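You operate a simulated robot arm through the tools that you are given. There is no shell and no other tool. Be economical: measure what you need, move in short steps, check, and stop when the job is done.

The job below is to be done with a simulated two-armed robot. You get a single attempt, and the scene is never put back.

Task
Soap the teal cloth, rub its stain out on the green washboard and rinse it in the blue tub.
Fine: hold the board while you rub; lay the rinsed cloth on the steel bench; leave the other cloth. No more than 10 ml spilt; nothing pinched, dropped or knocked.

It is judged by the outcome, as a careful person would: the job done as asked, and still so three seconds after it is handed in. It fails if anything else is knocked over, pushed out of place, dropped, spilled or broken. Flat cloth is picked up by pressing the open fingertips on it (5 to 10 N) and closing them slowly along it; thin cloth reads only 2 to 8 mm in the jaws.

Robot
Two 7-joint arms with two-finger parallel grippers on one trunk, on a base that drives. Base frame: it is fixed to the floor where the robot stands at the start and does not move with it; the origin is under the middle of the robot, x ahead of it, y to its left, z up; the surface under the hand at the start is at about z = 750. Units: mm, degrees, N and s.
The left shoulder is at the start at [70, 163, 1145], the right one opposite. With the tool pointing down near the work surface each hand reaches from about 380 to 880 mm from the robot's upright axis, wherever it stands, measured 20 degrees to its own side. Places, roughly: blue tub (27x26x10 cm) [600, -300, 800]; steel bench [600, 0, 800]; yellow soap bar (9x6x4 cm) [700, 300, 800]. Payload 3.43 kg a hand.
The tool frame of a hand sits at the grasp point between the pads (the TCP): z along the fingers, y along the line on which they close. The tips reach 34 mm beyond it. Largest opening 128 mm; finger width 24, thickness 12; the body of the gripper, 48 by 130 mm, starts 96 mm behind the TCP.
Orientation is that of the tool frame in the base frame, as a unit quaternion [x, y, z, w]. With the fingers straight down and closing along the base's y, the tool's x points along the base's -x, its y along +y and its z along -z.

Tools
- The arms move only by the tool move_arm. It takes "left_steps", "right_steps" or both (then of equal length, played together; a hand with none holds still); each is a list of rows, each a list of 3 entries, a list of its own where there are three numbers: the opening, from 0 (shut) to 1 (fully open), then the shift along the base's x, y, z in units of 20 mm (1.0 is 20 mm), then the turn, a rotation vector about the base's x, y, z in units of 5 degrees (1.0 is 5 degrees). In form: [[grip, [tx, ty, tz], [wx, wy, wz]], ...]. A call has 1 to 10 rows; each row shifts and turns the commanded pose from where the row before left it. A call with a number of a shift or a turn outside -1 to 1 is refused whole. Rows are played at 5 a second. More than 50 mm and 8.6 degrees between two rows, or a gripper value outside its range, and nothing of the call is played. A pose out of reach is approached as far as the arm can. The call stops where the force on the tool passes 90 N (or 10 N more than at its start, if that is more) or the arm is blocked; 0.2 s more then pass. Each finger travels about 153 mm/s and halts on what it meets, pressing with about 20 N; the grip force reading is that of the motor and also rises with nothing between the fingers. The clock runs only during rows and for 0.2 s after the last one: add rows that do not move to give the fingers time. The reply holds the time, the measured pose of the TCP, the force on the tool along the base axes, the opening and the grip force, in the units named above and with some noise, with the torque about the TCP (base axes, N m) and any sound that the robot's microphone picked up, and new pictures: "pictures" is both (left out), scene, wrist or none (wrist: the cameras of the hands that moved).
- Cameras (640 x 400 px; columns grow to the right, rows downward): "scene" is now at [134.7, 1.1, 1362.6]; the picture's right is [0.00, -1.00, 0.00], its down [-0.66, -0.00, -0.75] and it looks along [0.75, 0.00, -0.66] (base axes); focal length 238 px, centre (320, 200). "left" rides on the left gripper at [76, 11, -160] in its tool frame; the picture's right is [-0.15, 0.99, 0.00], its down [-0.88, -0.13, -0.46] and it looks along [-0.45, -0.07, 0.89] (tool axes); focal length 234 px, centre (320, 200). "right" rides on the right gripper at [76, -11, -160] in its tool frame; the picture's right is [0.15, 0.99, 0.00], its down [-0.88, 0.13, -0.46] and it looks along [-0.45, 0.07, 0.89] (tool axes); focal length 234 px, centre (320, 200). There is no depth. A picture from a camera that has moved, and an enlarged one, comes with that camera's place and axes in the base frame and with its lens.
- slide_trunk(by): slides the trunk up (or, below 0, down) by that many mm; the arms and the scene camera ride with it, the base frame stays. It gives what a move gives, with no picture.
- roll_base(legs): drives the robot by 1 to 6 legs, each [ahead, left, turn to the left] in mm, mm and degrees, along the robot's own axes; the way and the turn of a leg run together, so that a leg with both is an arc; at most 1500 mm and 180 degrees a leg. The arms and the cameras ride along, it lands a little off, and it stops where it bumps. It gives what a move gives, and a new picture of the scene camera.
- head_to(pan, tilt): turns the head with the scene camera to pan (to the left, within 86 degrees either way) and tilt (down, from -29 to 69), counted from straight ahead of the robot. It gives what a move gives, and a new picture of the scene camera.
- enlarge(camera, box): a new picture of the part [left, top, right, bottom] of that camera's present view, enlarged. No time passes.
- hand_in(): hands the job in; it is judged then, once.

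Go step by step. Nothing tells you exact positions but the pictures and the camera data: compare them with the known pose of the tool, close in by small moves and look again before you grip or let go. The budget is 120 turns and 260 pictures, counting those below and the enlarged ones. Unless the task says otherwise, let go and move clear before handing in, and close with one line.

The tools are called after "Request:" as a command line: name --argument value ..., lists and objects as JSON in quotes. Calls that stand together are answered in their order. move_arm: Moves the arms, as the interface text tells. Its arguments: {"type":"object","properties":{"left_steps":{"type":"array","items":{"type":"array"}},"right_steps":{"type":"array","items":{"type":"array"}},"pictures":{"type":"string","enum":["both","scene","wrist","none"]}},"required":[]} The other tools are called the same way: slide_trunk (by) slides the trunk up or down; roll_base (legs) drives the base; head_to (pan, tilt) turns the head that bears the scene camera; enlarge (camera, box) takes an enlarged picture of a part of a camera's view; hand_in () hands the job in.

At the start:

```text
clock: 0.0
left_tool_pos: [625.4, 411.6, 1116.2]
left_ee_rot: [-0.001, 1.0, 0.0, -0.001]
left_wrist_force: [-0.1, 0.0, 0.5]
left_ft_torque: [0.0, -0.01, 0.0]
left_gripper_width: 128.1
left_grasp_force: 0.2
right_tool_pos: [578.6, -162.4, 1191.3]
right_ee_rot: [0.0, 1.0, 0.0, 0.001]
right_wrist_force: [0.4, 0.7, -0.1]
right_ft_torque: [-0.01, 0.02, -0.02]
right_gripper_width: 127.9
right_grasp_force: 0.0
trunk travel left (down, up): [-625.0, 315.0]
robot x, y, heading: [-0.1, -3.1, -0.2]
head pan, tilt: [0.1, 41.4]
```

scene: 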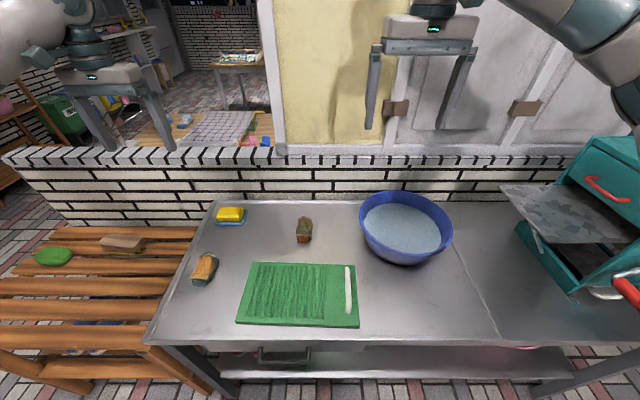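
right: 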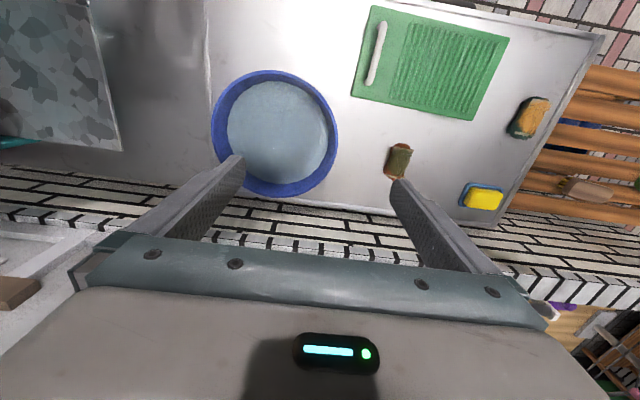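
left: 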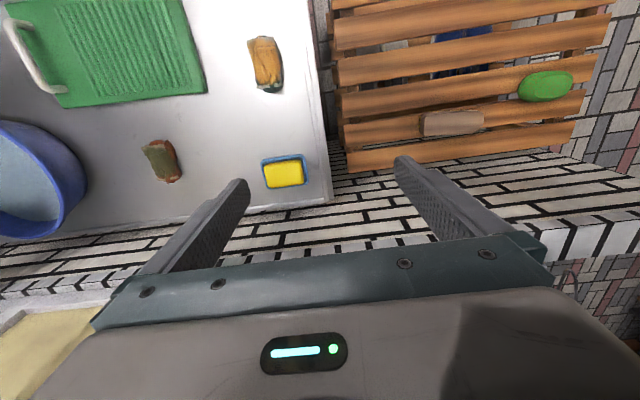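

I see the bench with the green washboard, blue tub, yellow soap and two small crumpled items; the teal cloth isn't evident yet. I enlarge to identify things.

Request:
enlarge --camera "scene" --box '[180, 190, 380, 330]'

Request:
enlarge --camera "scene" --box '[440, 130, 640, 400]'

Request:
enlarge --camera "left" --box '[100, 0, 340, 210]'

Request:
enlarge --camera "right" --box '[340, 0, 560, 220]'

```text
2.86 times, centred on (280, 260) of scene
camera zoom: at [134.7, 1.1, 1362.6], right [0.0, -1.0, 0.0], down [-0.66, 0.0, -0.75], along [0.75, 0.0, -0.66], focal length 681 px, centre (434, 29)
```

zoom: 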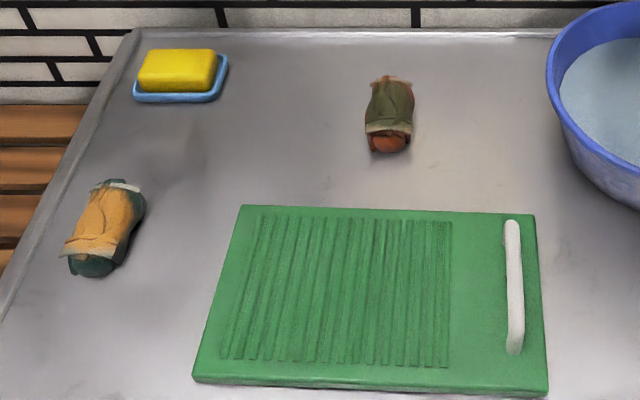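

```text
1.48 times, centred on (540, 265) of scene
camera zoom: at [134.7, 1.1, 1362.6], right [0.0, -1.0, 0.0], down [-0.66, 0.0, -0.75], along [0.75, 0.0, -0.66], focal length 353 px, centre (-6, 104)
```

zoom: 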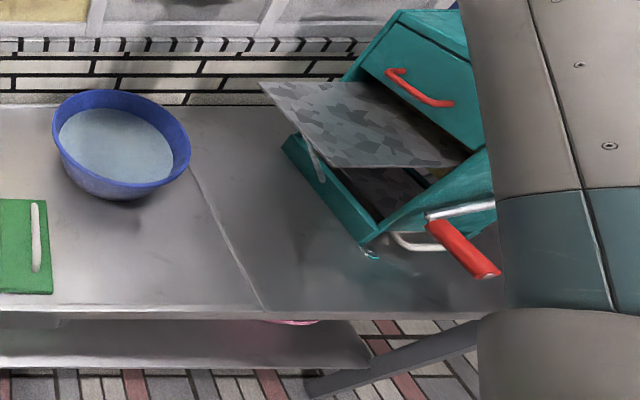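

```text
1.90 times, centred on (220, 105) of left
camera zoom: at [549.1, 423.3, 1275.6], right [0.15, 0.99, 0.0], down [0.88, -0.13, 0.46], along [0.45, -0.07, -0.89], focal length 446 px, centre (510, 381)
```

zoom: 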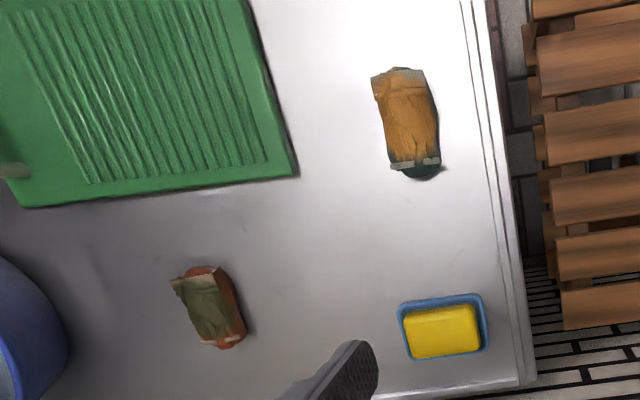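

```text
1.82 times, centred on (450, 110) of right
camera zoom: at [503.2, -173.6, 1350.6], right [-0.15, 0.99, 0.0], down [0.88, 0.13, 0.46], along [0.45, 0.07, -0.89], focal length 426 px, centre (84, 364)
```

zoom: 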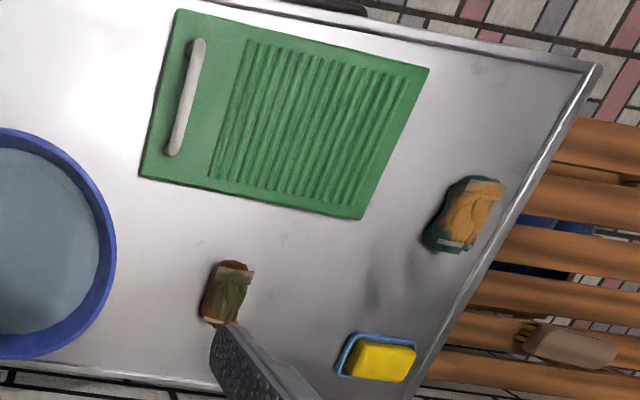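

The teal cloth seems to be the left bundle (teal with an ochre stain), at about [510, 328, 765]; the other bundle, orange-brick, is at [663, 52]. The board spans x 365–540, y -100–203 with its handle at y≈-73. I bring the left hand above the teal bundle for a closer look.

Request:
move_arm --left_steps '[[1, [-0.575, -0.42, -1], [0, 0, 0]], [1, [-0.575, -0.42, -1], [0, 0, 0]], [1, [-0.575, -0.42, -1], [0, 0, 0]], [1, [-0.575, -0.42, -1], [0, 0, 0]], [1, [-0.575, -0.42, -1], [0, 0, 0]], [1, [-0.575, -0.42, -1], [0, 0, 0]], [1, [-0.575, -0.42, -1], [0, 0, 0]], [1, [-0.575, -0.42, -1], [0, 0, 0]], [1, [-0.575, -0.42, -1], [0, 0, 0]], [1, [-0.575, -0.42, -1], [0, 0, 0]]]' --pictures "both"

```text
clock: 2.2
left_tool_pos: [510.0, 327.5, 914.8]
left_ee_rot: [0.0, 1.0, -0.001, 0.001]
left_wrist_force: [-0.2, -0.7, -0.2]
left_ft_torque: [0.01, 0.02, 0.01]
left_gripper_width: 128.1
left_grasp_force: 0.0
right_tool_pos: [578.7, -164.4, 1190.3]
right_ee_rot: [0.0, 1.0, -0.001, 0.0]
right_wrist_force: [0.6, 0.0, 0.1]
right_ft_torque: [-0.03, -0.02, -0.01]
right_gripper_width: 128.1
right_grasp_force: 0.0
trunk travel left (down, up): [-625.0, 315.0]
robot x, y, heading: [-2.9, 0.8, 0.1]
head pan, tilt: [0.1, 41.4]
camera scene: at [134.6, 1.2, 1362.6], right [0.0, -1.0, 0.0], down [-0.66, 0.0, -0.75], along [0.75, 0.0, -0.66], focal length 238 px, centre (320, 200)
camera left: at [433.7, 338.7, 1075.8], right [0.15, 0.99, 0.0], down [0.88, -0.13, 0.46], along [0.45, -0.07, -0.89], focal length 234 px, centre (320, 200)
```

scene: 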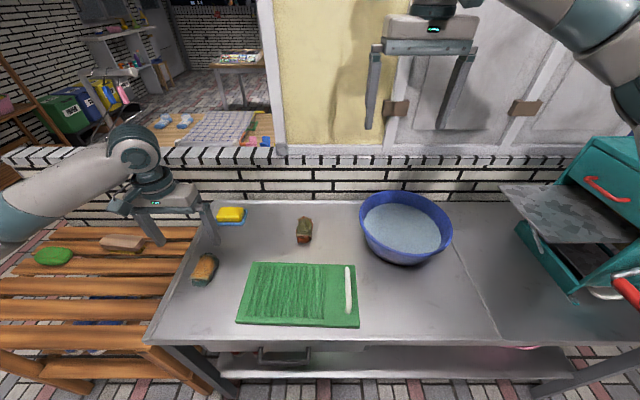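
left: 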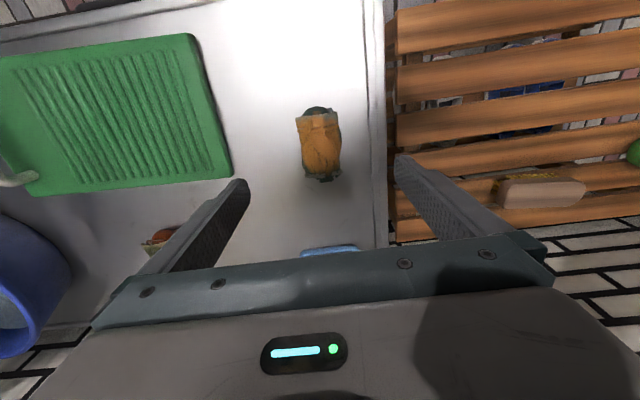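

Request:
enlarge --camera "left" --box '[270, 90, 370, 200]'

Request:
enlarge --camera "scene" --box '[180, 245, 230, 295]'

Request:
enlarge --camera "scene" --box '[280, 205, 330, 255]'

```text
3.64 times, centred on (320, 145) of left
camera zoom: at [433.7, 338.7, 1075.8], right [0.15, 0.99, 0.0], down [0.88, -0.13, 0.46], along [0.45, -0.07, -0.89], focal length 852 px, centre (320, 400)
```

zoom: 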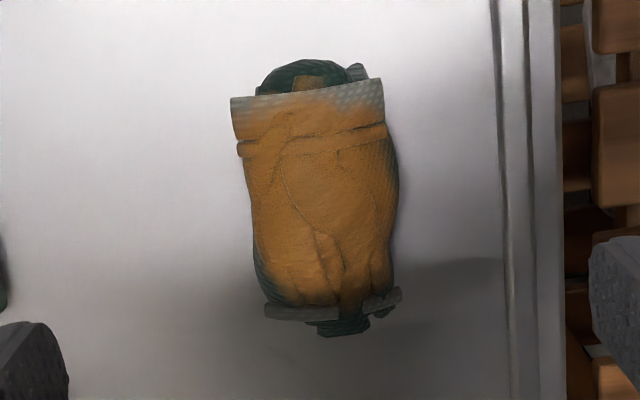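

```text
8.00 times, centred on (205, 270) of scene
camera zoom: at [134.6, 1.2, 1362.6], right [0.0, -1.0, 0.0], down [-0.66, 0.0, -0.75], along [0.75, 0.0, -0.66], focal length 1907 px, centre (1240, -360)
```

zoom: 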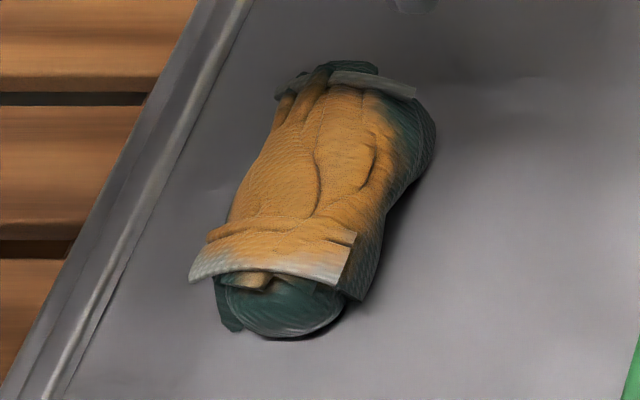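

```text
8.00 times, centred on (305, 230) of scene
camera zoom: at [134.6, 1.2, 1362.6], right [0.0, -1.0, 0.0], down [-0.66, 0.0, -0.75], along [0.75, 0.0, -0.66], focal length 1907 px, centre (440, -40)
```

zoom: 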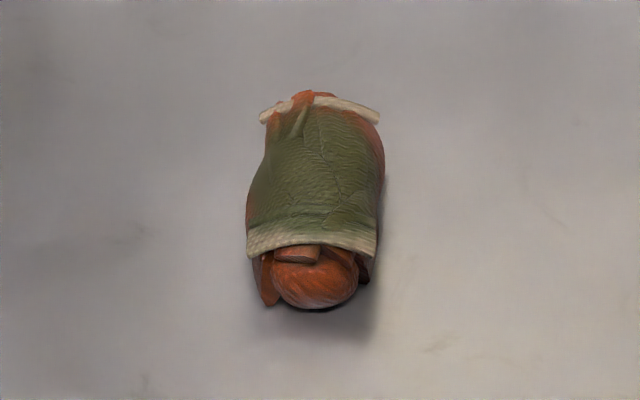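

The bundle is centred at about [507, 327], ~55 wide in y and ~100 long in x, stain on the upper face. I lower the hand with fingers partly closed to stay clear of the bench lip.

Request:
move_arm --left_steps '[[0.7, [0, 0, -0.9], [0, 0, 0]], [0.7, [0, 0, -0.9], [0, 0, 0]], [0.7, [0, 0, -0.9], [0, 0, 0]], [0.7, [0, 0, -0.9], [0, 0, 0]], [0.7, [0, 0, -0.9], [0, 0, 0]], [0.7, [0, 0, -0.9], [0, 0, 0]], [0.7, [0, 0, 0], [0, 0, 0]]]' --pictures "both"

Request:
enlarge --camera "scene" --box '[165, 220, 245, 300]'

```text
clock: 3.8
left_tool_pos: [509.5, 328.4, 806.9]
left_ee_rot: [0.0, 1.0, 0.001, 0.0]
left_wrist_force: [-0.4, 0.1, -0.4]
left_ft_torque: [-0.02, 0.02, -0.04]
left_gripper_width: 89.8
left_grasp_force: 0.0
right_tool_pos: [578.9, -163.6, 1190.1]
right_ee_rot: [0.001, 1.0, 0.0, -0.001]
right_wrist_force: [0.1, -0.6, 0.1]
right_ft_torque: [-0.04, -0.02, -0.03]
right_gripper_width: 127.8
right_grasp_force: 0.0
trunk travel left (down, up): [-625.0, 315.0]
robot x, y, heading: [-1.3, -1.3, -0.1]
head pan, tilt: [0.1, 41.4]
camera scene: at [134.5, 0.9, 1362.6], right [0.0, -1.0, 0.0], down [-0.66, 0.0, -0.75], along [0.75, 0.0, -0.66], focal length 238 px, centre (320, 200)
camera left: at [433.6, 339.1, 967.8], right [0.15, 0.99, 0.0], down [0.88, -0.13, 0.46], along [0.45, -0.07, -0.89], focal length 234 px, centre (320, 200)
```

scene: 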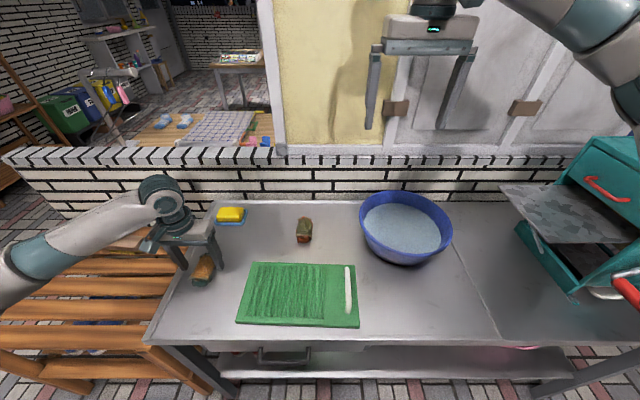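
left: 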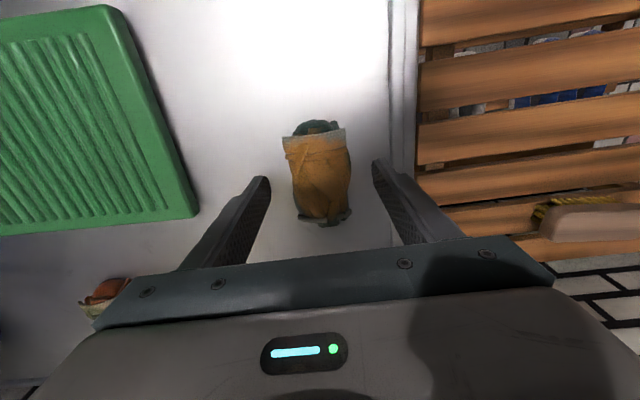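

```text
5.00 times, centred on (205, 260) of scene
camera zoom: at [134.5, 0.9, 1362.6], right [0.0, -1.0, 0.0], down [-0.66, 0.0, -0.75], along [0.75, 0.0, -0.66], focal length 1192 px, centre (895, -100)
```

zoom: 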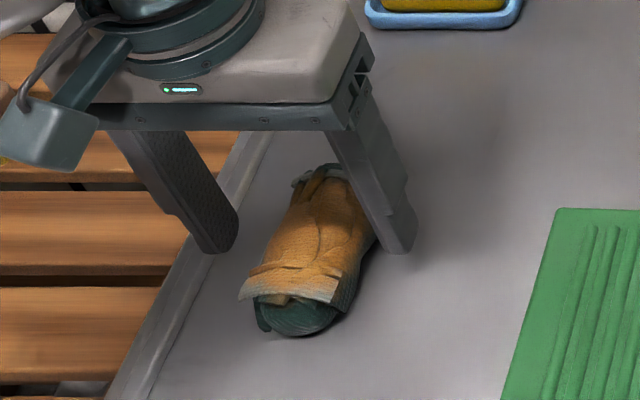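

The fingers straddle the bundle well. I go down 8 mm and close, leaving the underside proud of the fingertips.

Request:
move_arm --left_steps '[[0.7, [0, 0, -0.4], [0, 0, 0]], [0.55, [0, 0, 0], [0, 0, 0]], [0.4, [0, 0, 0], [0, 0, 0]], [0.3, [0, 0, 0], [0, 0, 0]], [0.2, [0, 0, 0], [0, 0, 0]], [0.1, [0, 0, 0], [0, 0, 0]], [0.0, [0, 0, 0], [0, 0, 0]], [0.0, [0, 0, 0], [0, 0, 0]]]' --pictures "wrist"

Request:
enlarge --camera "scene" --box '[165, 220, 245, 300]'

```text
clock: 5.6
left_tool_pos: [511.0, 327.3, 799.3]
left_ee_rot: [0.001, 1.0, 0.0, 0.0]
left_wrist_force: [0.0, -0.6, -0.1]
left_ft_torque: [-0.02, 0.03, 0.03]
left_gripper_width: 49.8
left_grasp_force: 20.3
right_tool_pos: [579.4, -163.2, 1190.5]
right_ee_rot: [0.001, 1.0, 0.0, 0.0]
right_wrist_force: [-0.7, -0.2, 0.6]
right_ft_torque: [-0.01, -0.02, 0.01]
right_gripper_width: 127.8
right_grasp_force: 0.1
trunk travel left (down, up): [-625.0, 315.0]
robot x, y, heading: [3.1, -3.1, -0.1]
head pan, tilt: [0.1, 41.4]
camera left: at [434.0, 339.2, 959.8], right [0.15, 0.99, 0.0], down [0.88, -0.13, 0.46], along [0.45, -0.07, -0.89], focal length 234 px, centre (320, 200)
```

left: 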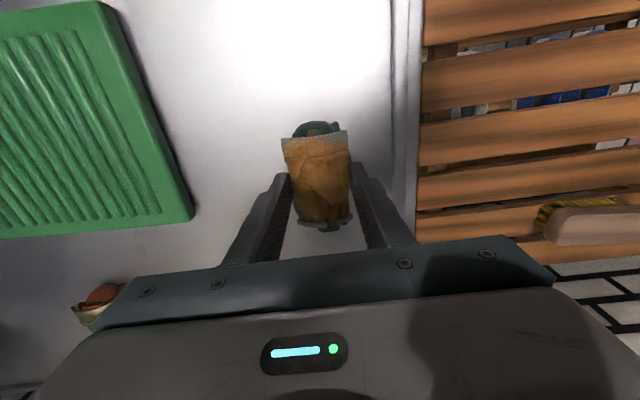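

```text
5.00 times, centred on (205, 260) of scene
camera zoom: at [134.7, 1.1, 1362.6], right [0.0, -1.0, 0.0], down [-0.66, 0.0, -0.75], along [0.75, 0.0, -0.66], focal length 1192 px, centre (895, -100)
```

zoom: 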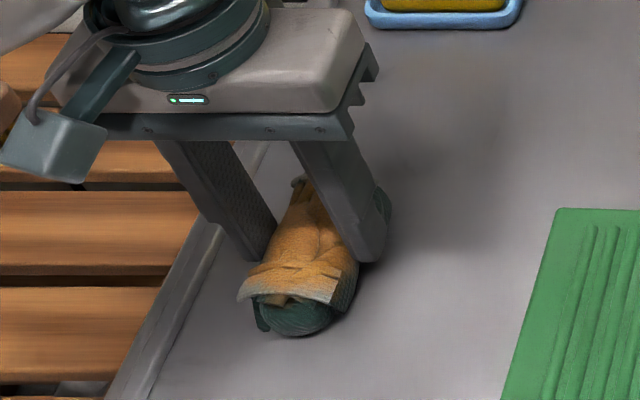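

Gripped (50 mm across). I lift it and carry it over to above the soap.

Request:
move_arm --left_steps '[[0, [0, 0, 1], [0, 0, 0]], [0, [0, 0, 1], [0, 0, 0]], [0, [0, 0, 1], [0, 0, 0]], [0, [0, 0, 1], [0, 0, 0]], [0, [0, 0, 1], [0, 0, 0]]]' --pictures "none"

Request:
enlarge --camera "scene" --box '[150, 180, 270, 280]'

Request:
enlarge --camera "right" --box '[440, 60, 640, 220]'

```text
clock: 6.8
left_tool_pos: [511.2, 328.5, 899.6]
left_ee_rot: [0.0, 1.0, 0.0, 0.0]
left_wrist_force: [-0.1, 0.3, -0.9]
left_ft_torque: [0.0, 0.02, -0.01]
left_gripper_width: 0.0
left_grasp_force: 20.0
right_tool_pos: [579.0, -163.9, 1191.3]
right_ee_rot: [0.0, 1.0, 0.001, -0.001]
right_wrist_force: [0.3, -0.3, 0.0]
right_ft_torque: [-0.03, 0.03, -0.01]
right_gripper_width: 128.0
right_grasp_force: 0.1
trunk travel left (down, up): [-625.0, 315.0]
robot x, y, heading: [-0.0, 3.6, 0.0]
head pan, tilt: [0.1, 41.4]
```

```text
4.00 times, centred on (210, 230) of scene
camera zoom: at [134.6, 0.8, 1362.6], right [0.0, -1.0, 0.0], down [-0.66, 0.0, -0.75], along [0.75, 0.0, -0.66], focal length 953 px, centre (760, 80)
```

zoom: 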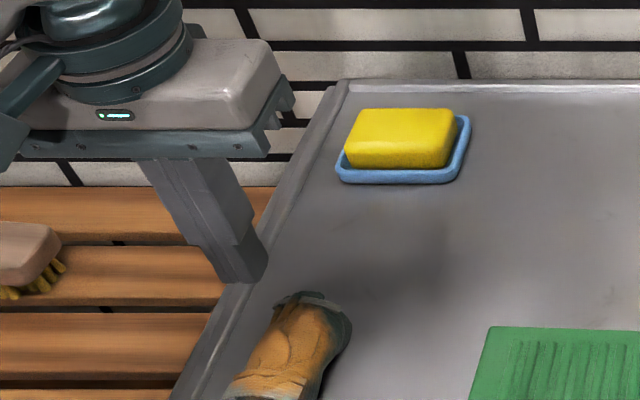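

```text
2.50 times, centred on (540, 140) of right
camera zoom: at [503.1, -173.9, 1350.5], right [-0.15, 0.99, 0.0], down [0.88, 0.13, 0.46], along [0.45, 0.07, -0.89], focal length 585 px, centre (-230, 350)
```

zoom: 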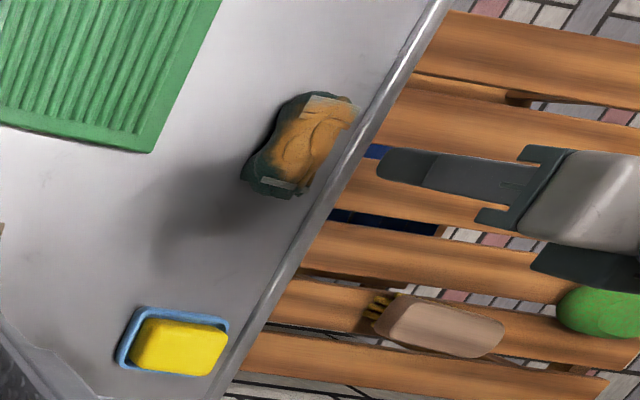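

The bundle slipped out because I gripped above its widest part; it still sits at its place. I reopen, go lower (tips about 4 mm off the bench) and grip again.

Request:
move_arm --left_steps '[[0.7, [0, 0, 0], [0, 0, 0]], [0.7, [0, 0, 0], [0, 0, 0]], [0.7, [0, 0, 0], [0, 0, 0]], [0.7, [-0.2, 0, -1], [0, 0, 0]], [0.7, [0, 0, -1], [0, 0, 0]], [0.7, [0, 0, -1], [0, 0, 0]], [0.7, [0, 0, -1], [0, 0, 0]], [0.7, [0, 0, -1], [0, 0, 0]], [0.7, [0, 0, -0.52], [0, 0, 0]], [0.7, [0, 0, 0], [0, 0, 0]]]' --pictures "wrist"

Request:
enlarge --camera "scene" --box '[165, 220, 245, 300]'

```text
clock: 9.0
left_tool_pos: [505.3, 326.1, 788.8]
left_ee_rot: [-0.001, 1.0, 0.0, -0.001]
left_wrist_force: [-0.4, -0.1, 0.3]
left_ft_torque: [0.03, -0.01, 0.04]
left_gripper_width: 89.7
left_grasp_force: 0.1
right_tool_pos: [578.3, -163.2, 1190.0]
right_ee_rot: [0.0, 1.0, 0.0, -0.001]
right_wrist_force: [0.3, -0.1, -0.3]
right_ft_torque: [0.01, -0.01, -0.01]
right_gripper_width: 127.9
right_grasp_force: 0.1
trunk travel left (down, up): [-625.0, 315.0]
robot x, y, heading: [1.4, 1.8, 0.2]
head pan, tilt: [0.1, 41.4]
camera left: at [429.8, 338.8, 948.6], right [0.15, 0.99, 0.0], down [0.88, -0.13, 0.46], along [0.45, -0.07, -0.89], focal length 234 px, centre (320, 200)
```

left: 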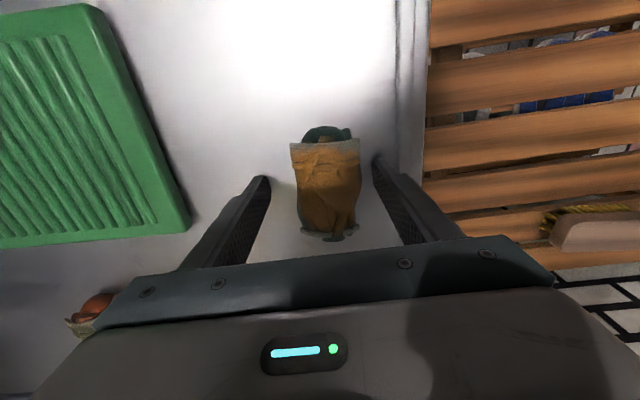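

```text
5.00 times, centred on (205, 260) of scene
camera zoom: at [134.6, 1.0, 1362.6], right [0.0, -1.0, 0.0], down [-0.66, 0.0, -0.75], along [0.75, 0.0, -0.66], focal length 1192 px, centre (895, -100)
```

zoom: 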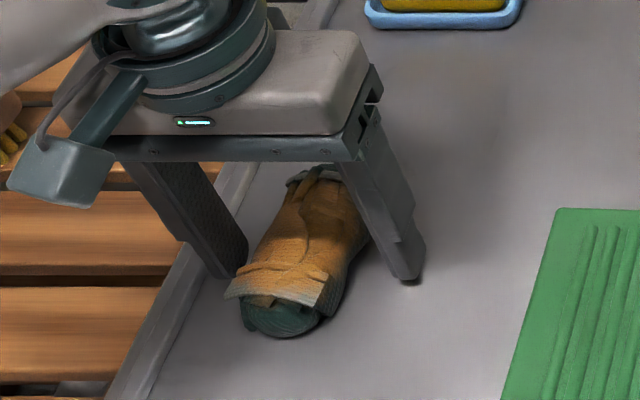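

Request:
move_arm --left_steps '[[0.6, [0, 0.25, 0], [0, 0, 0]], [0.5, [0, 0, 0], [0, 0, 0]], [0.4, [0, 0, 0], [0, 0, 0]], [0.3, [0, 0, 0], [0, 0, 0]], [0.2, [0, 0, 0], [0, 0, 0]], [0.1, [0, 0, 0], [0, 0, 0]], [0.0, [0, 0, 0], [0, 0, 0]], [0.0, [0, 0, 0], [0, 0, 0]], [0.0, [0, 0, 0.5], [0, 0, 0]], [0.0, [0, 0, 0.5], [0, 0, 0]]]' --pictures "wrist"

Request:
enlarge --camera "scene" --box '[165, 220, 245, 300]'

```text
clock: 11.2
left_tool_pos: [504.9, 332.5, 809.2]
left_ee_rot: [0.0, 1.0, -0.001, 0.001]
left_wrist_force: [-0.5, 0.6, -0.6]
left_ft_torque: [-0.04, 0.02, 0.02]
left_gripper_width: 50.0
left_grasp_force: 19.5
right_tool_pos: [578.9, -163.2, 1191.1]
right_ee_rot: [0.001, 1.0, 0.0, 0.0]
right_wrist_force: [0.2, 0.4, 0.2]
right_ft_torque: [0.01, -0.02, -0.02]
right_gripper_width: 128.3
right_grasp_force: 0.1
trunk travel left (down, up): [-625.0, 315.0]
robot x, y, heading: [-0.4, 2.8, 0.2]
head pan, tilt: [0.1, 41.4]
camera left: at [429.9, 344.4, 969.2], right [0.15, 0.99, 0.0], down [0.88, -0.13, 0.46], along [0.45, -0.07, -0.89], focal length 234 px, centre (320, 200)
```

left: 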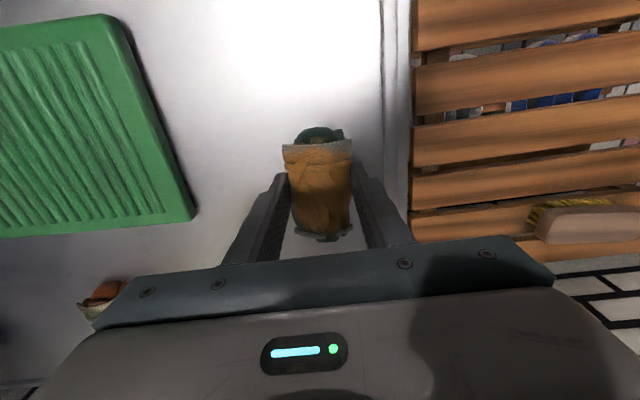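

```text
5.00 times, centred on (205, 260) of scene
camera zoom: at [134.6, 1.0, 1362.6], right [0.0, -1.0, 0.0], down [-0.66, 0.0, -0.75], along [0.75, 0.0, -0.66], focal length 1192 px, centre (895, -100)
```

zoom: 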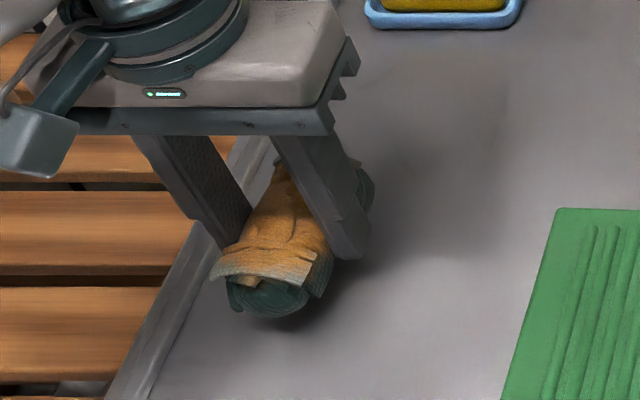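

Held and lifted. I raise it and carry it to above the soap at about [712, 310].

Request:
move_arm --left_steps '[[0, [0, 0, 1], [0, 0, 0]], [0, [0, 0, 1], [0, 0, 0]], [0, [0, 0, 1], [0, 0, 0]], [0, [0, 0, 1], [0, 0, 0]]]' --pictures "scene"

Request:
enlarge --camera "left" --box '[220, 100, 420, 260]'

```text
clock: 12.2
left_tool_pos: [506.0, 332.5, 889.2]
left_ee_rot: [0.0, 1.0, 0.0, 0.0]
left_wrist_force: [-1.1, -0.5, -0.6]
left_ft_torque: [-0.01, -0.01, 0.0]
left_gripper_width: 49.9
left_grasp_force: 20.3
right_tool_pos: [578.6, -163.1, 1190.3]
right_ee_rot: [0.0, 1.0, 0.0, -0.001]
right_wrist_force: [0.6, 1.2, 0.1]
right_ft_torque: [-0.01, 0.02, 0.01]
right_gripper_width: 127.9
right_grasp_force: 0.0
trunk travel left (down, up): [-625.0, 315.0]
robot x, y, heading: [0.2, 1.7, 0.0]
head pan, tilt: [0.1, 41.4]
camera scene: at [134.6, 0.8, 1362.6], right [0.0, -1.0, 0.0], down [-0.66, 0.0, -0.75], along [0.75, 0.0, -0.66], focal length 238 px, centre (320, 200)
```

scene: 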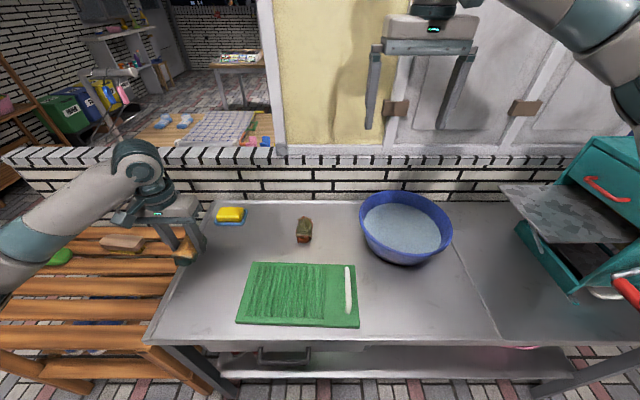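

```text
2.50 times, centred on (320, 180) of left
camera zoom: at [429.7, 344.0, 1050.0], right [0.15, 0.99, 0.0], down [0.88, -0.13, 0.46], along [0.45, -0.07, -0.89], focal length 585 px, centre (320, 250)
```

zoom: 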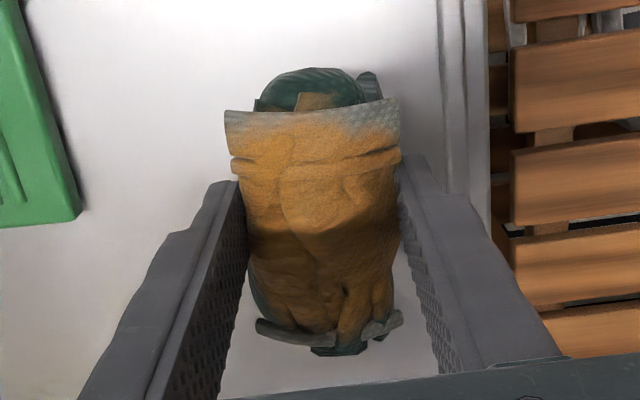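

Request:
move_arm --left_steps '[[0, [1, -0.1, 0.1], [0, 0, 0]], [0, [1, -0.1, 0.1], [0, 0, 0]], [0, [1, -0.1, 0.1], [0, 0, 0]], [0, [1, -0.1, 0.1], [0, 0, 0]], [0, [1, -0.1, 0.1], [0, 0, 0]], [0, [1, -0.1, 0], [0, 0, 0]], [0, [1, -0.1, 0], [0, 0, 0]], [0, [1, -0.1, 0], [0, 0, 0]], [0, [1, -0.1, 0], [0, 0, 0]], [0, [1, -0.1, 0], [0, 0, 0]]]' --pictures "wrist"

Request:
enlarge --camera "scene" --box '[180, 150, 280, 250]'

Request:
enlarge --camera "right" --box '[380, 100, 560, 240]'

```text
clock: 14.4
left_tool_pos: [706.6, 313.6, 897.7]
left_ee_rot: [0.0, 1.0, 0.0, 0.001]
left_wrist_force: [-0.8, 0.0, -0.5]
left_ft_torque: [0.05, -0.02, -0.02]
left_gripper_width: 50.1
left_grasp_force: 20.0
right_tool_pos: [580.2, -163.5, 1189.3]
right_ee_rot: [0.0, 1.0, 0.0, 0.0]
right_wrist_force: [1.0, 0.3, 0.6]
right_ft_torque: [-0.02, 0.01, 0.01]
right_gripper_width: 128.2
right_grasp_force: 0.0
trunk travel left (down, up): [-625.0, 315.0]
robot x, y, heading: [3.2, 0.9, 0.2]
head pan, tilt: [0.1, 41.4]
camera left: at [630.4, 324.5, 1058.9], right [0.15, 0.99, 0.0], down [0.88, -0.13, 0.45], along [0.45, -0.07, -0.89], focal length 234 px, centre (320, 200)
```

left: 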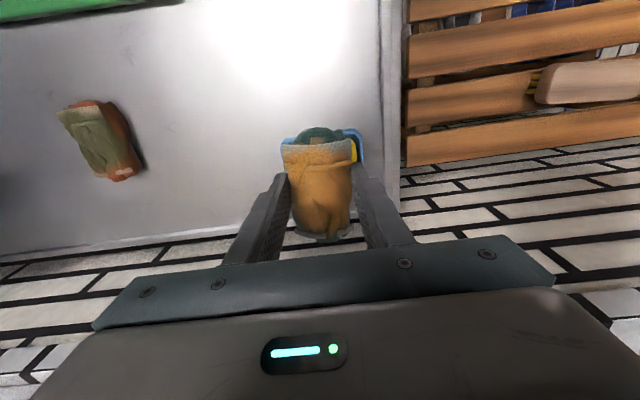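

```text
4.00 times, centred on (230, 200) of scene
camera zoom: at [135.4, 0.6, 1362.5], right [0.0, -1.0, 0.0], down [-0.66, 0.0, -0.75], along [0.75, 0.0, -0.66], focal length 953 px, centre (680, 200)
```

zoom: 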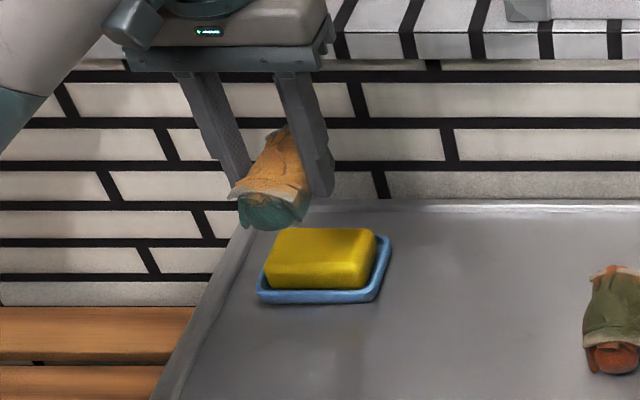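

```text
2.86 times, centred on (470, 170) of right
camera zoom: at [504.0, -174.1, 1350.2], right [-0.15, 0.99, 0.0], down [0.88, 0.13, 0.45], along [0.45, 0.07, -0.89], focal length 669 px, centre (-109, 286)
```

zoom: 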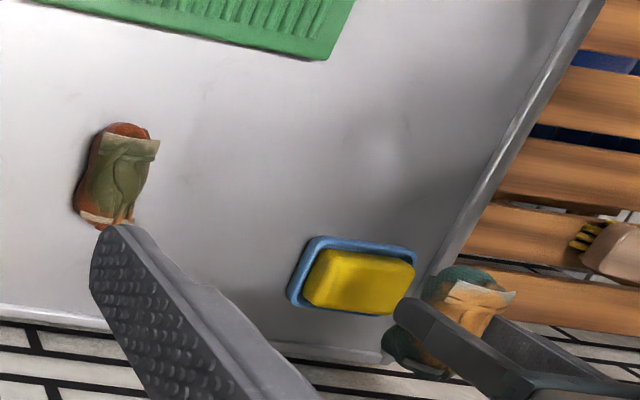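

Soap top is centred near [712, 303, 795]. I align and descend to just above it, then ease down in small steps watching force.

Request:
move_arm --left_steps '[[0, [0.25, -0.5, -0.8], [0, 0, 0]], [0, [0, 0, -0.8], [0, 0, 0]], [0, [0, 0, -0.6], [0, 0, 0]], [0, [0, 0, -0.4], [0, 0, 0]], [0, [0, 0, 0], [0, 0, 0]]]' --pictures "none"

Request:
enlarge --camera "scene" --box '[190, 160, 270, 240]'

Request:
enlarge --camera "right" --box '[420, 130, 560, 240]'

```text
clock: 15.6
left_tool_pos: [710.8, 304.0, 847.1]
left_ee_rot: [0.0, 1.0, 0.001, 0.001]
left_wrist_force: [-0.8, -0.8, -0.5]
left_ft_torque: [-0.01, 0.0, 0.02]
left_gripper_width: 50.0
left_grasp_force: 19.4
right_tool_pos: [580.0, -163.0, 1190.8]
right_ee_rot: [0.0, 1.0, 0.0, 0.0]
right_wrist_force: [0.1, 0.3, 0.2]
right_ft_torque: [0.0, 0.04, 0.0]
right_gripper_width: 127.9
right_grasp_force: 0.0
trunk travel left (down, up): [-625.0, 315.0]
robot x, y, heading: [-1.2, 0.6, -0.2]
head pan, tilt: [0.1, 41.4]
```

```text
5.00 times, centred on (230, 200) of scene
camera zoom: at [134.6, 1.2, 1362.6], right [0.0, -1.0, 0.0], down [-0.66, 0.0, -0.75], along [0.75, 0.0, -0.66], focal length 1192 px, centre (770, 200)
```

zoom: 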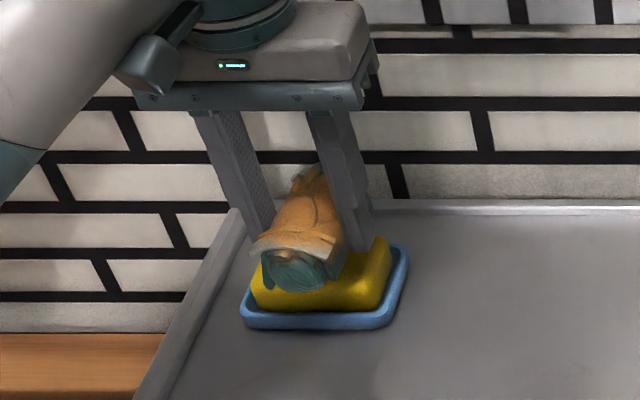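

```text
3.64 times, centred on (490, 185) of right
camera zoom: at [503.2, -173.5, 1350.6], right [-0.15, 0.99, 0.0], down [0.88, 0.13, 0.46], along [0.45, 0.07, -0.89], focal length 852 px, centre (-298, 254)
```

zoom: 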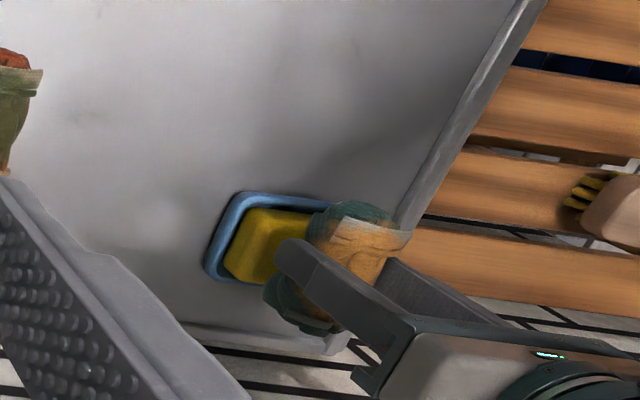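

Request:
move_arm --left_steps '[[0, [0, 0, -0.15], [0, 0, 0]], [0, [0, 0, -0.15], [0, 0, 0]], [0, [0, 0, -0.1], [0, 0, 0]], [0, [0, 0, 0], [0, 0, 0]]]' --pictures "none"

```text
clock: 16.6
left_tool_pos: [711.6, 302.3, 838.9]
left_ee_rot: [0.0, 1.0, 0.0, 0.0]
left_wrist_force: [0.8, 0.5, -0.3]
left_ft_torque: [0.0, 0.03, 0.02]
left_gripper_width: 49.8
left_grasp_force: 20.4
right_tool_pos: [579.2, -163.3, 1191.8]
right_ee_rot: [0.0, 1.0, 0.0, 0.0]
right_wrist_force: [0.5, 0.0, 0.1]
right_ft_torque: [0.04, -0.02, -0.01]
right_gripper_width: 128.1
right_grasp_force: 0.0
trunk travel left (down, up): [-625.0, 315.0]
robot x, y, heading: [3.4, 1.2, 0.1]
head pan, tilt: [0.1, 41.4]
```

Request:
move_arm --left_steps '[[0, [0, 0, -0.1], [0, 0, 0]], [0, [0, 0, -0.1], [0, 0, 0]], [0, [0, 0, 0], [0, 0, 0]]]' --pictures "none"

Request:
enlarge --camera "scene" --box '[200, 170, 260, 230]'

```text
clock: 17.4
left_tool_pos: [711.3, 302.8, 835.5]
left_ee_rot: [0.0, 1.0, 0.0, 0.001]
left_wrist_force: [-0.2, 0.0, -1.7]
left_ft_torque: [0.03, -0.01, 0.0]
left_gripper_width: 49.8
left_grasp_force: 19.6
right_tool_pos: [579.5, -163.6, 1190.9]
right_ee_rot: [0.0, 1.0, 0.0, 0.0]
right_wrist_force: [-0.7, -0.4, 0.1]
right_ft_torque: [0.01, 0.01, 0.0]
right_gripper_width: 128.2
right_grasp_force: 0.1
trunk travel left (down, up): [-625.0, 315.0]
robot x, y, heading: [1.3, 1.9, 0.2]
head pan, tilt: [0.1, 41.4]
```

```text
6.67 times, centred on (230, 200) of scene
camera zoom: at [134.8, 1.1, 1362.6], right [0.0, -1.0, 0.0], down [-0.66, 0.0, -0.75], along [0.75, 0.0, -0.66], focal length 1589 px, centre (920, 200)
```

zoom: 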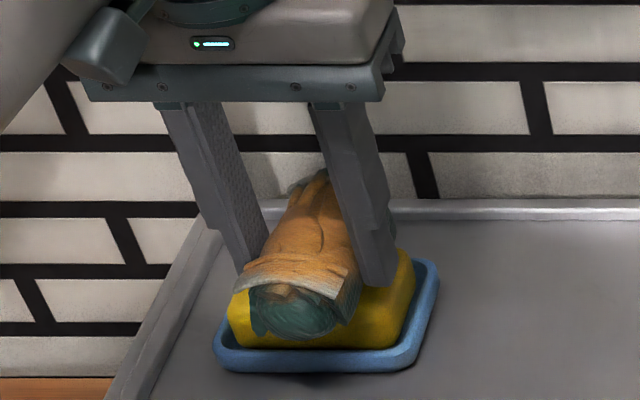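

Request:
move_arm --left_steps '[[0, [0, 0, -0.1], [0, 0, 0]], [0, [0, 0, 0], [0, 0, 0]]]' --pictures "none"

```text
clock: 18.0
left_tool_pos: [712.1, 303.2, 831.8]
left_ee_rot: [0.0, 1.0, 0.0, 0.001]
left_wrist_force: [0.8, -0.2, 0.4]
left_ft_torque: [0.04, 0.01, 0.0]
left_gripper_width: 49.6
left_grasp_force: 20.0
right_tool_pos: [578.9, -163.2, 1190.5]
right_ee_rot: [-0.001, 1.0, 0.0, 0.0]
right_wrist_force: [0.3, 0.3, -0.6]
right_ft_torque: [0.0, 0.0, -0.02]
right_gripper_width: 127.8
right_grasp_force: 0.1
trunk travel left (down, up): [-625.0, 315.0]
robot x, y, heading: [0.6, -0.6, 0.1]
head pan, tilt: [0.1, 41.4]
```

Request:
move_arm --left_steps '[[0, [0, 0, -0.1], [0, 0, 0]], [0, [0, 0, 0], [0, 0, 0]]]' --pictures "none"

Request:
move_arm --left_steps '[[0, [0, 0, -0.1], [0, 0, 0]], [0, [0, 0, 0], [0, 0, 0]]]' --pictures "none"

```text
clock: 18.6
left_tool_pos: [711.7, 302.4, 830.4]
left_ee_rot: [0.0, 1.0, 0.0, 0.001]
left_wrist_force: [-0.3, 0.4, -1.3]
left_ft_torque: [0.02, 0.02, 0.0]
left_gripper_width: 49.7
left_grasp_force: 20.1
right_tool_pos: [578.0, -163.2, 1190.6]
right_ee_rot: [0.0, 1.0, 0.0, 0.0]
right_wrist_force: [0.2, -0.2, -1.0]
right_ft_torque: [-0.01, -0.03, 0.01]
right_gripper_width: 128.3
right_grasp_force: 0.1
trunk travel left (down, up): [-625.0, 315.0]
robot x, y, heading: [-2.7, 3.7, 0.1]
head pan, tilt: [0.1, 41.4]
```

```text
clock: 19.2
left_tool_pos: [711.6, 302.5, 828.8]
left_ee_rot: [0.0, 1.0, 0.0, 0.0]
left_wrist_force: [0.2, 0.3, -1.1]
left_ft_torque: [-0.01, 0.01, 0.02]
left_gripper_width: 49.6
left_grasp_force: 19.7
right_tool_pos: [579.1, -162.4, 1190.6]
right_ee_rot: [0.0, 1.0, 0.0, -0.001]
right_wrist_force: [-0.4, 0.7, 1.1]
right_ft_torque: [-0.01, -0.01, -0.02]
right_gripper_width: 128.2
right_grasp_force: 0.1
trunk travel left (down, up): [-625.0, 315.0]
robot x, y, heading: [2.1, -0.8, -0.0]
head pan, tilt: [0.1, 41.4]
```

Request:
move_arm --left_steps '[[0, [0, 0, -0.1], [0, 0, 0]], [0, [0, 0, -0.1], [0, 0, 0]], [0, [0, 0, 0], [0, 0, 0]]]' --pictures "none"

Request:
enlarge --camera "scene" --box '[200, 170, 260, 230]'

Request:
enlarge --camera "right" --box '[440, 150, 540, 230]'

```text
clock: 20.0
left_tool_pos: [710.8, 303.0, 826.5]
left_ee_rot: [0.0, 1.0, 0.0, 0.001]
left_wrist_force: [0.8, 0.4, 6.6]
left_ft_torque: [-0.14, -0.22, 0.03]
left_gripper_width: 49.6
left_grasp_force: 20.1
right_tool_pos: [578.7, -164.0, 1191.5]
right_ee_rot: [0.0, 1.0, 0.0, 0.0]
right_wrist_force: [0.3, 0.3, -0.4]
right_ft_torque: [-0.05, -0.01, 0.0]
right_gripper_width: 127.9
right_grasp_force: 0.0
trunk travel left (down, up): [-625.0, 315.0]
robot x, y, heading: [-3.5, -0.3, -0.2]
head pan, tilt: [0.1, 41.4]
```

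```text
6.67 times, centred on (230, 200) of scene
camera zoom: at [134.0, 0.7, 1362.8], right [0.0, -1.0, 0.0], down [-0.66, 0.0, -0.75], along [0.75, 0.0, -0.66], focal length 1589 px, centre (920, 200)
```

zoom: 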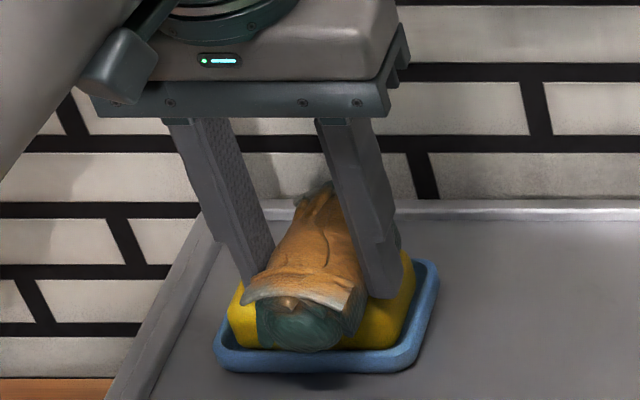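

```text
5.00 times, centred on (490, 190) of right
camera zoom: at [502.5, -174.0, 1350.9], right [-0.15, 0.99, 0.0], down [0.88, 0.13, 0.46], along [0.45, 0.07, -0.89], focal length 1171 px, centre (-530, 250)
```

zoom: 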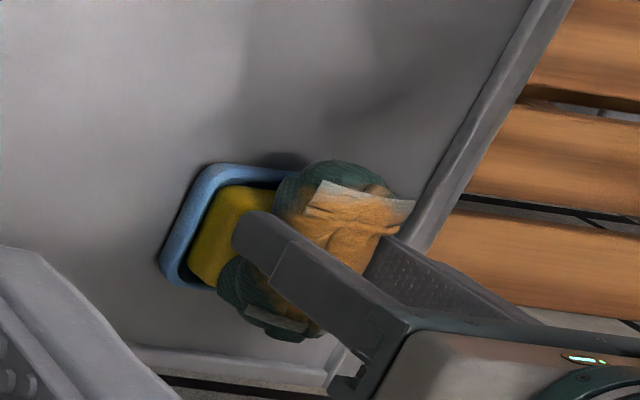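

Contact at 6.6 N. I rub lightly with short strokes along the bar.

Request:
move_arm --left_steps '[[0, [0, 0.5, 0], [0, 0, 0]], [0, [0, -0.5, 0], [0, 0, 0]], [0, [0, -0.5, 0], [0, 0, 0]], [0, [0, 0.5, 0], [0, 0, 0]], [0, [0, 0, 0], [0, 0, 0]]]' --pictures "none"

Request:
enlarge --camera "scene" --box '[200, 170, 260, 230]'

```text
clock: 21.2
left_tool_pos: [710.6, 300.2, 826.6]
left_ee_rot: [0.002, 1.0, 0.0, 0.0]
left_wrist_force: [-0.4, -4.3, 7.9]
left_ft_torque: [-0.35, -0.12, -0.09]
left_gripper_width: 49.8
left_grasp_force: 20.2
right_tool_pos: [579.5, -164.3, 1191.7]
right_ee_rot: [0.0, 1.0, -0.001, 0.0]
right_wrist_force: [0.4, -1.1, -0.2]
right_ft_torque: [-0.02, 0.02, -0.01]
right_gripper_width: 127.9
right_grasp_force: 0.0
trunk travel left (down, up): [-625.0, 315.0]
robot x, y, heading: [1.6, -3.5, -0.1]
head pan, tilt: [0.1, 41.4]
```

```text
6.67 times, centred on (230, 200) of scene
camera zoom: at [133.7, -0.3, 1362.7], right [0.0, -1.0, 0.0], down [-0.66, 0.0, -0.75], along [0.75, 0.0, -0.66], focal length 1589 px, centre (920, 200)
```

zoom: 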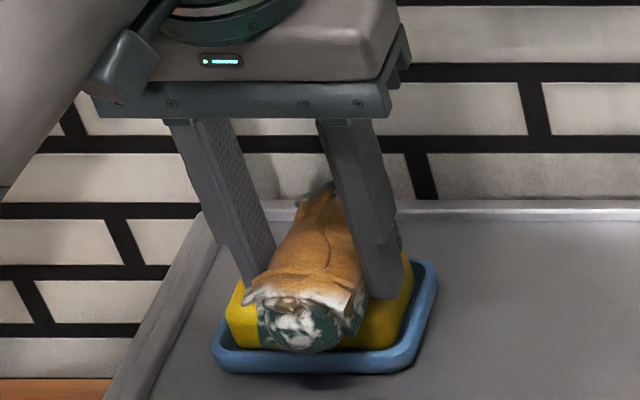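

Soap foam is showing on the cloth and the dish stays put. A few more strokes.

Request:
move_arm --left_steps '[[0, [0, 0.5, 0], [0, 0, 0]], [0, [0, -0.5, 0], [0, 0, 0]], [0, [0, -0.5, 0], [0, 0, 0]], [0, [0, 0.5, 0], [0, 0, 0]], [0, [0, 0.5, 0], [0, 0, 0]], [0, [0, -0.5, 0], [0, 0, 0]], [0, [0, -0.5, 0], [0, 0, 0]], [0, [0, 0.5, 0], [0, 0, 0]], [0, [0, 0, 0], [0, 0, 0]]]' --pictures "wrist"

Request:
enlarge --camera "scene" --box '[200, 170, 260, 230]'

```text
clock: 23.2
left_tool_pos: [710.9, 300.9, 826.0]
left_ee_rot: [0.0, 1.0, 0.0, 0.0]
left_wrist_force: [0.0, -4.1, 8.3]
left_ft_torque: [-0.37, -0.06, 0.0]
left_gripper_width: 49.4
left_grasp_force: 19.2
right_tool_pos: [578.3, -164.4, 1191.5]
right_ee_rot: [0.0, 1.0, 0.0, -0.001]
right_wrist_force: [0.7, -0.3, -0.5]
right_ft_torque: [-0.02, -0.02, 0.0]
right_gripper_width: 128.2
right_grasp_force: 0.0
trunk travel left (down, up): [-625.0, 315.0]
robot x, y, heading: [1.1, 0.9, 0.2]
head pan, tilt: [0.1, 41.4]
camera left: at [634.8, 312.7, 985.9], right [0.15, 0.99, 0.0], down [0.88, -0.13, 0.46], along [0.45, -0.07, -0.89], focal length 234 px, centre (320, 200)
```

left: 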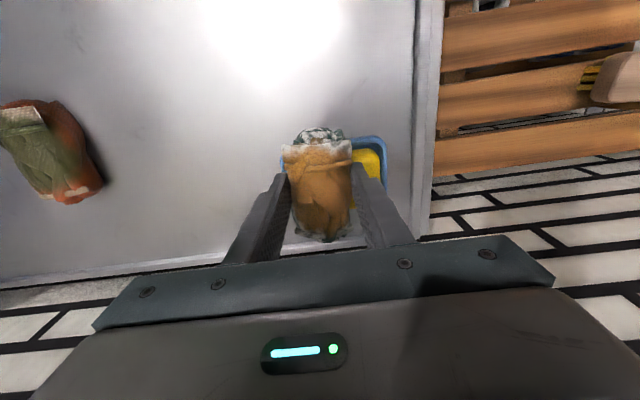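

```text
6.67 times, centred on (230, 200) of scene
camera zoom: at [133.7, -0.2, 1362.7], right [0.0, -1.0, 0.0], down [-0.66, 0.0, -0.75], along [0.75, 0.0, -0.66], focal length 1589 px, centre (920, 200)
```

zoom: 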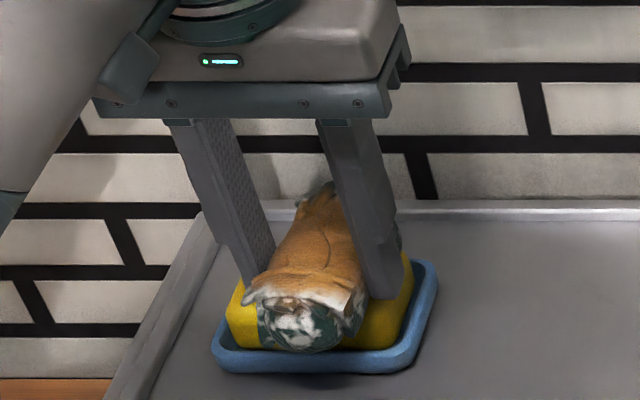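

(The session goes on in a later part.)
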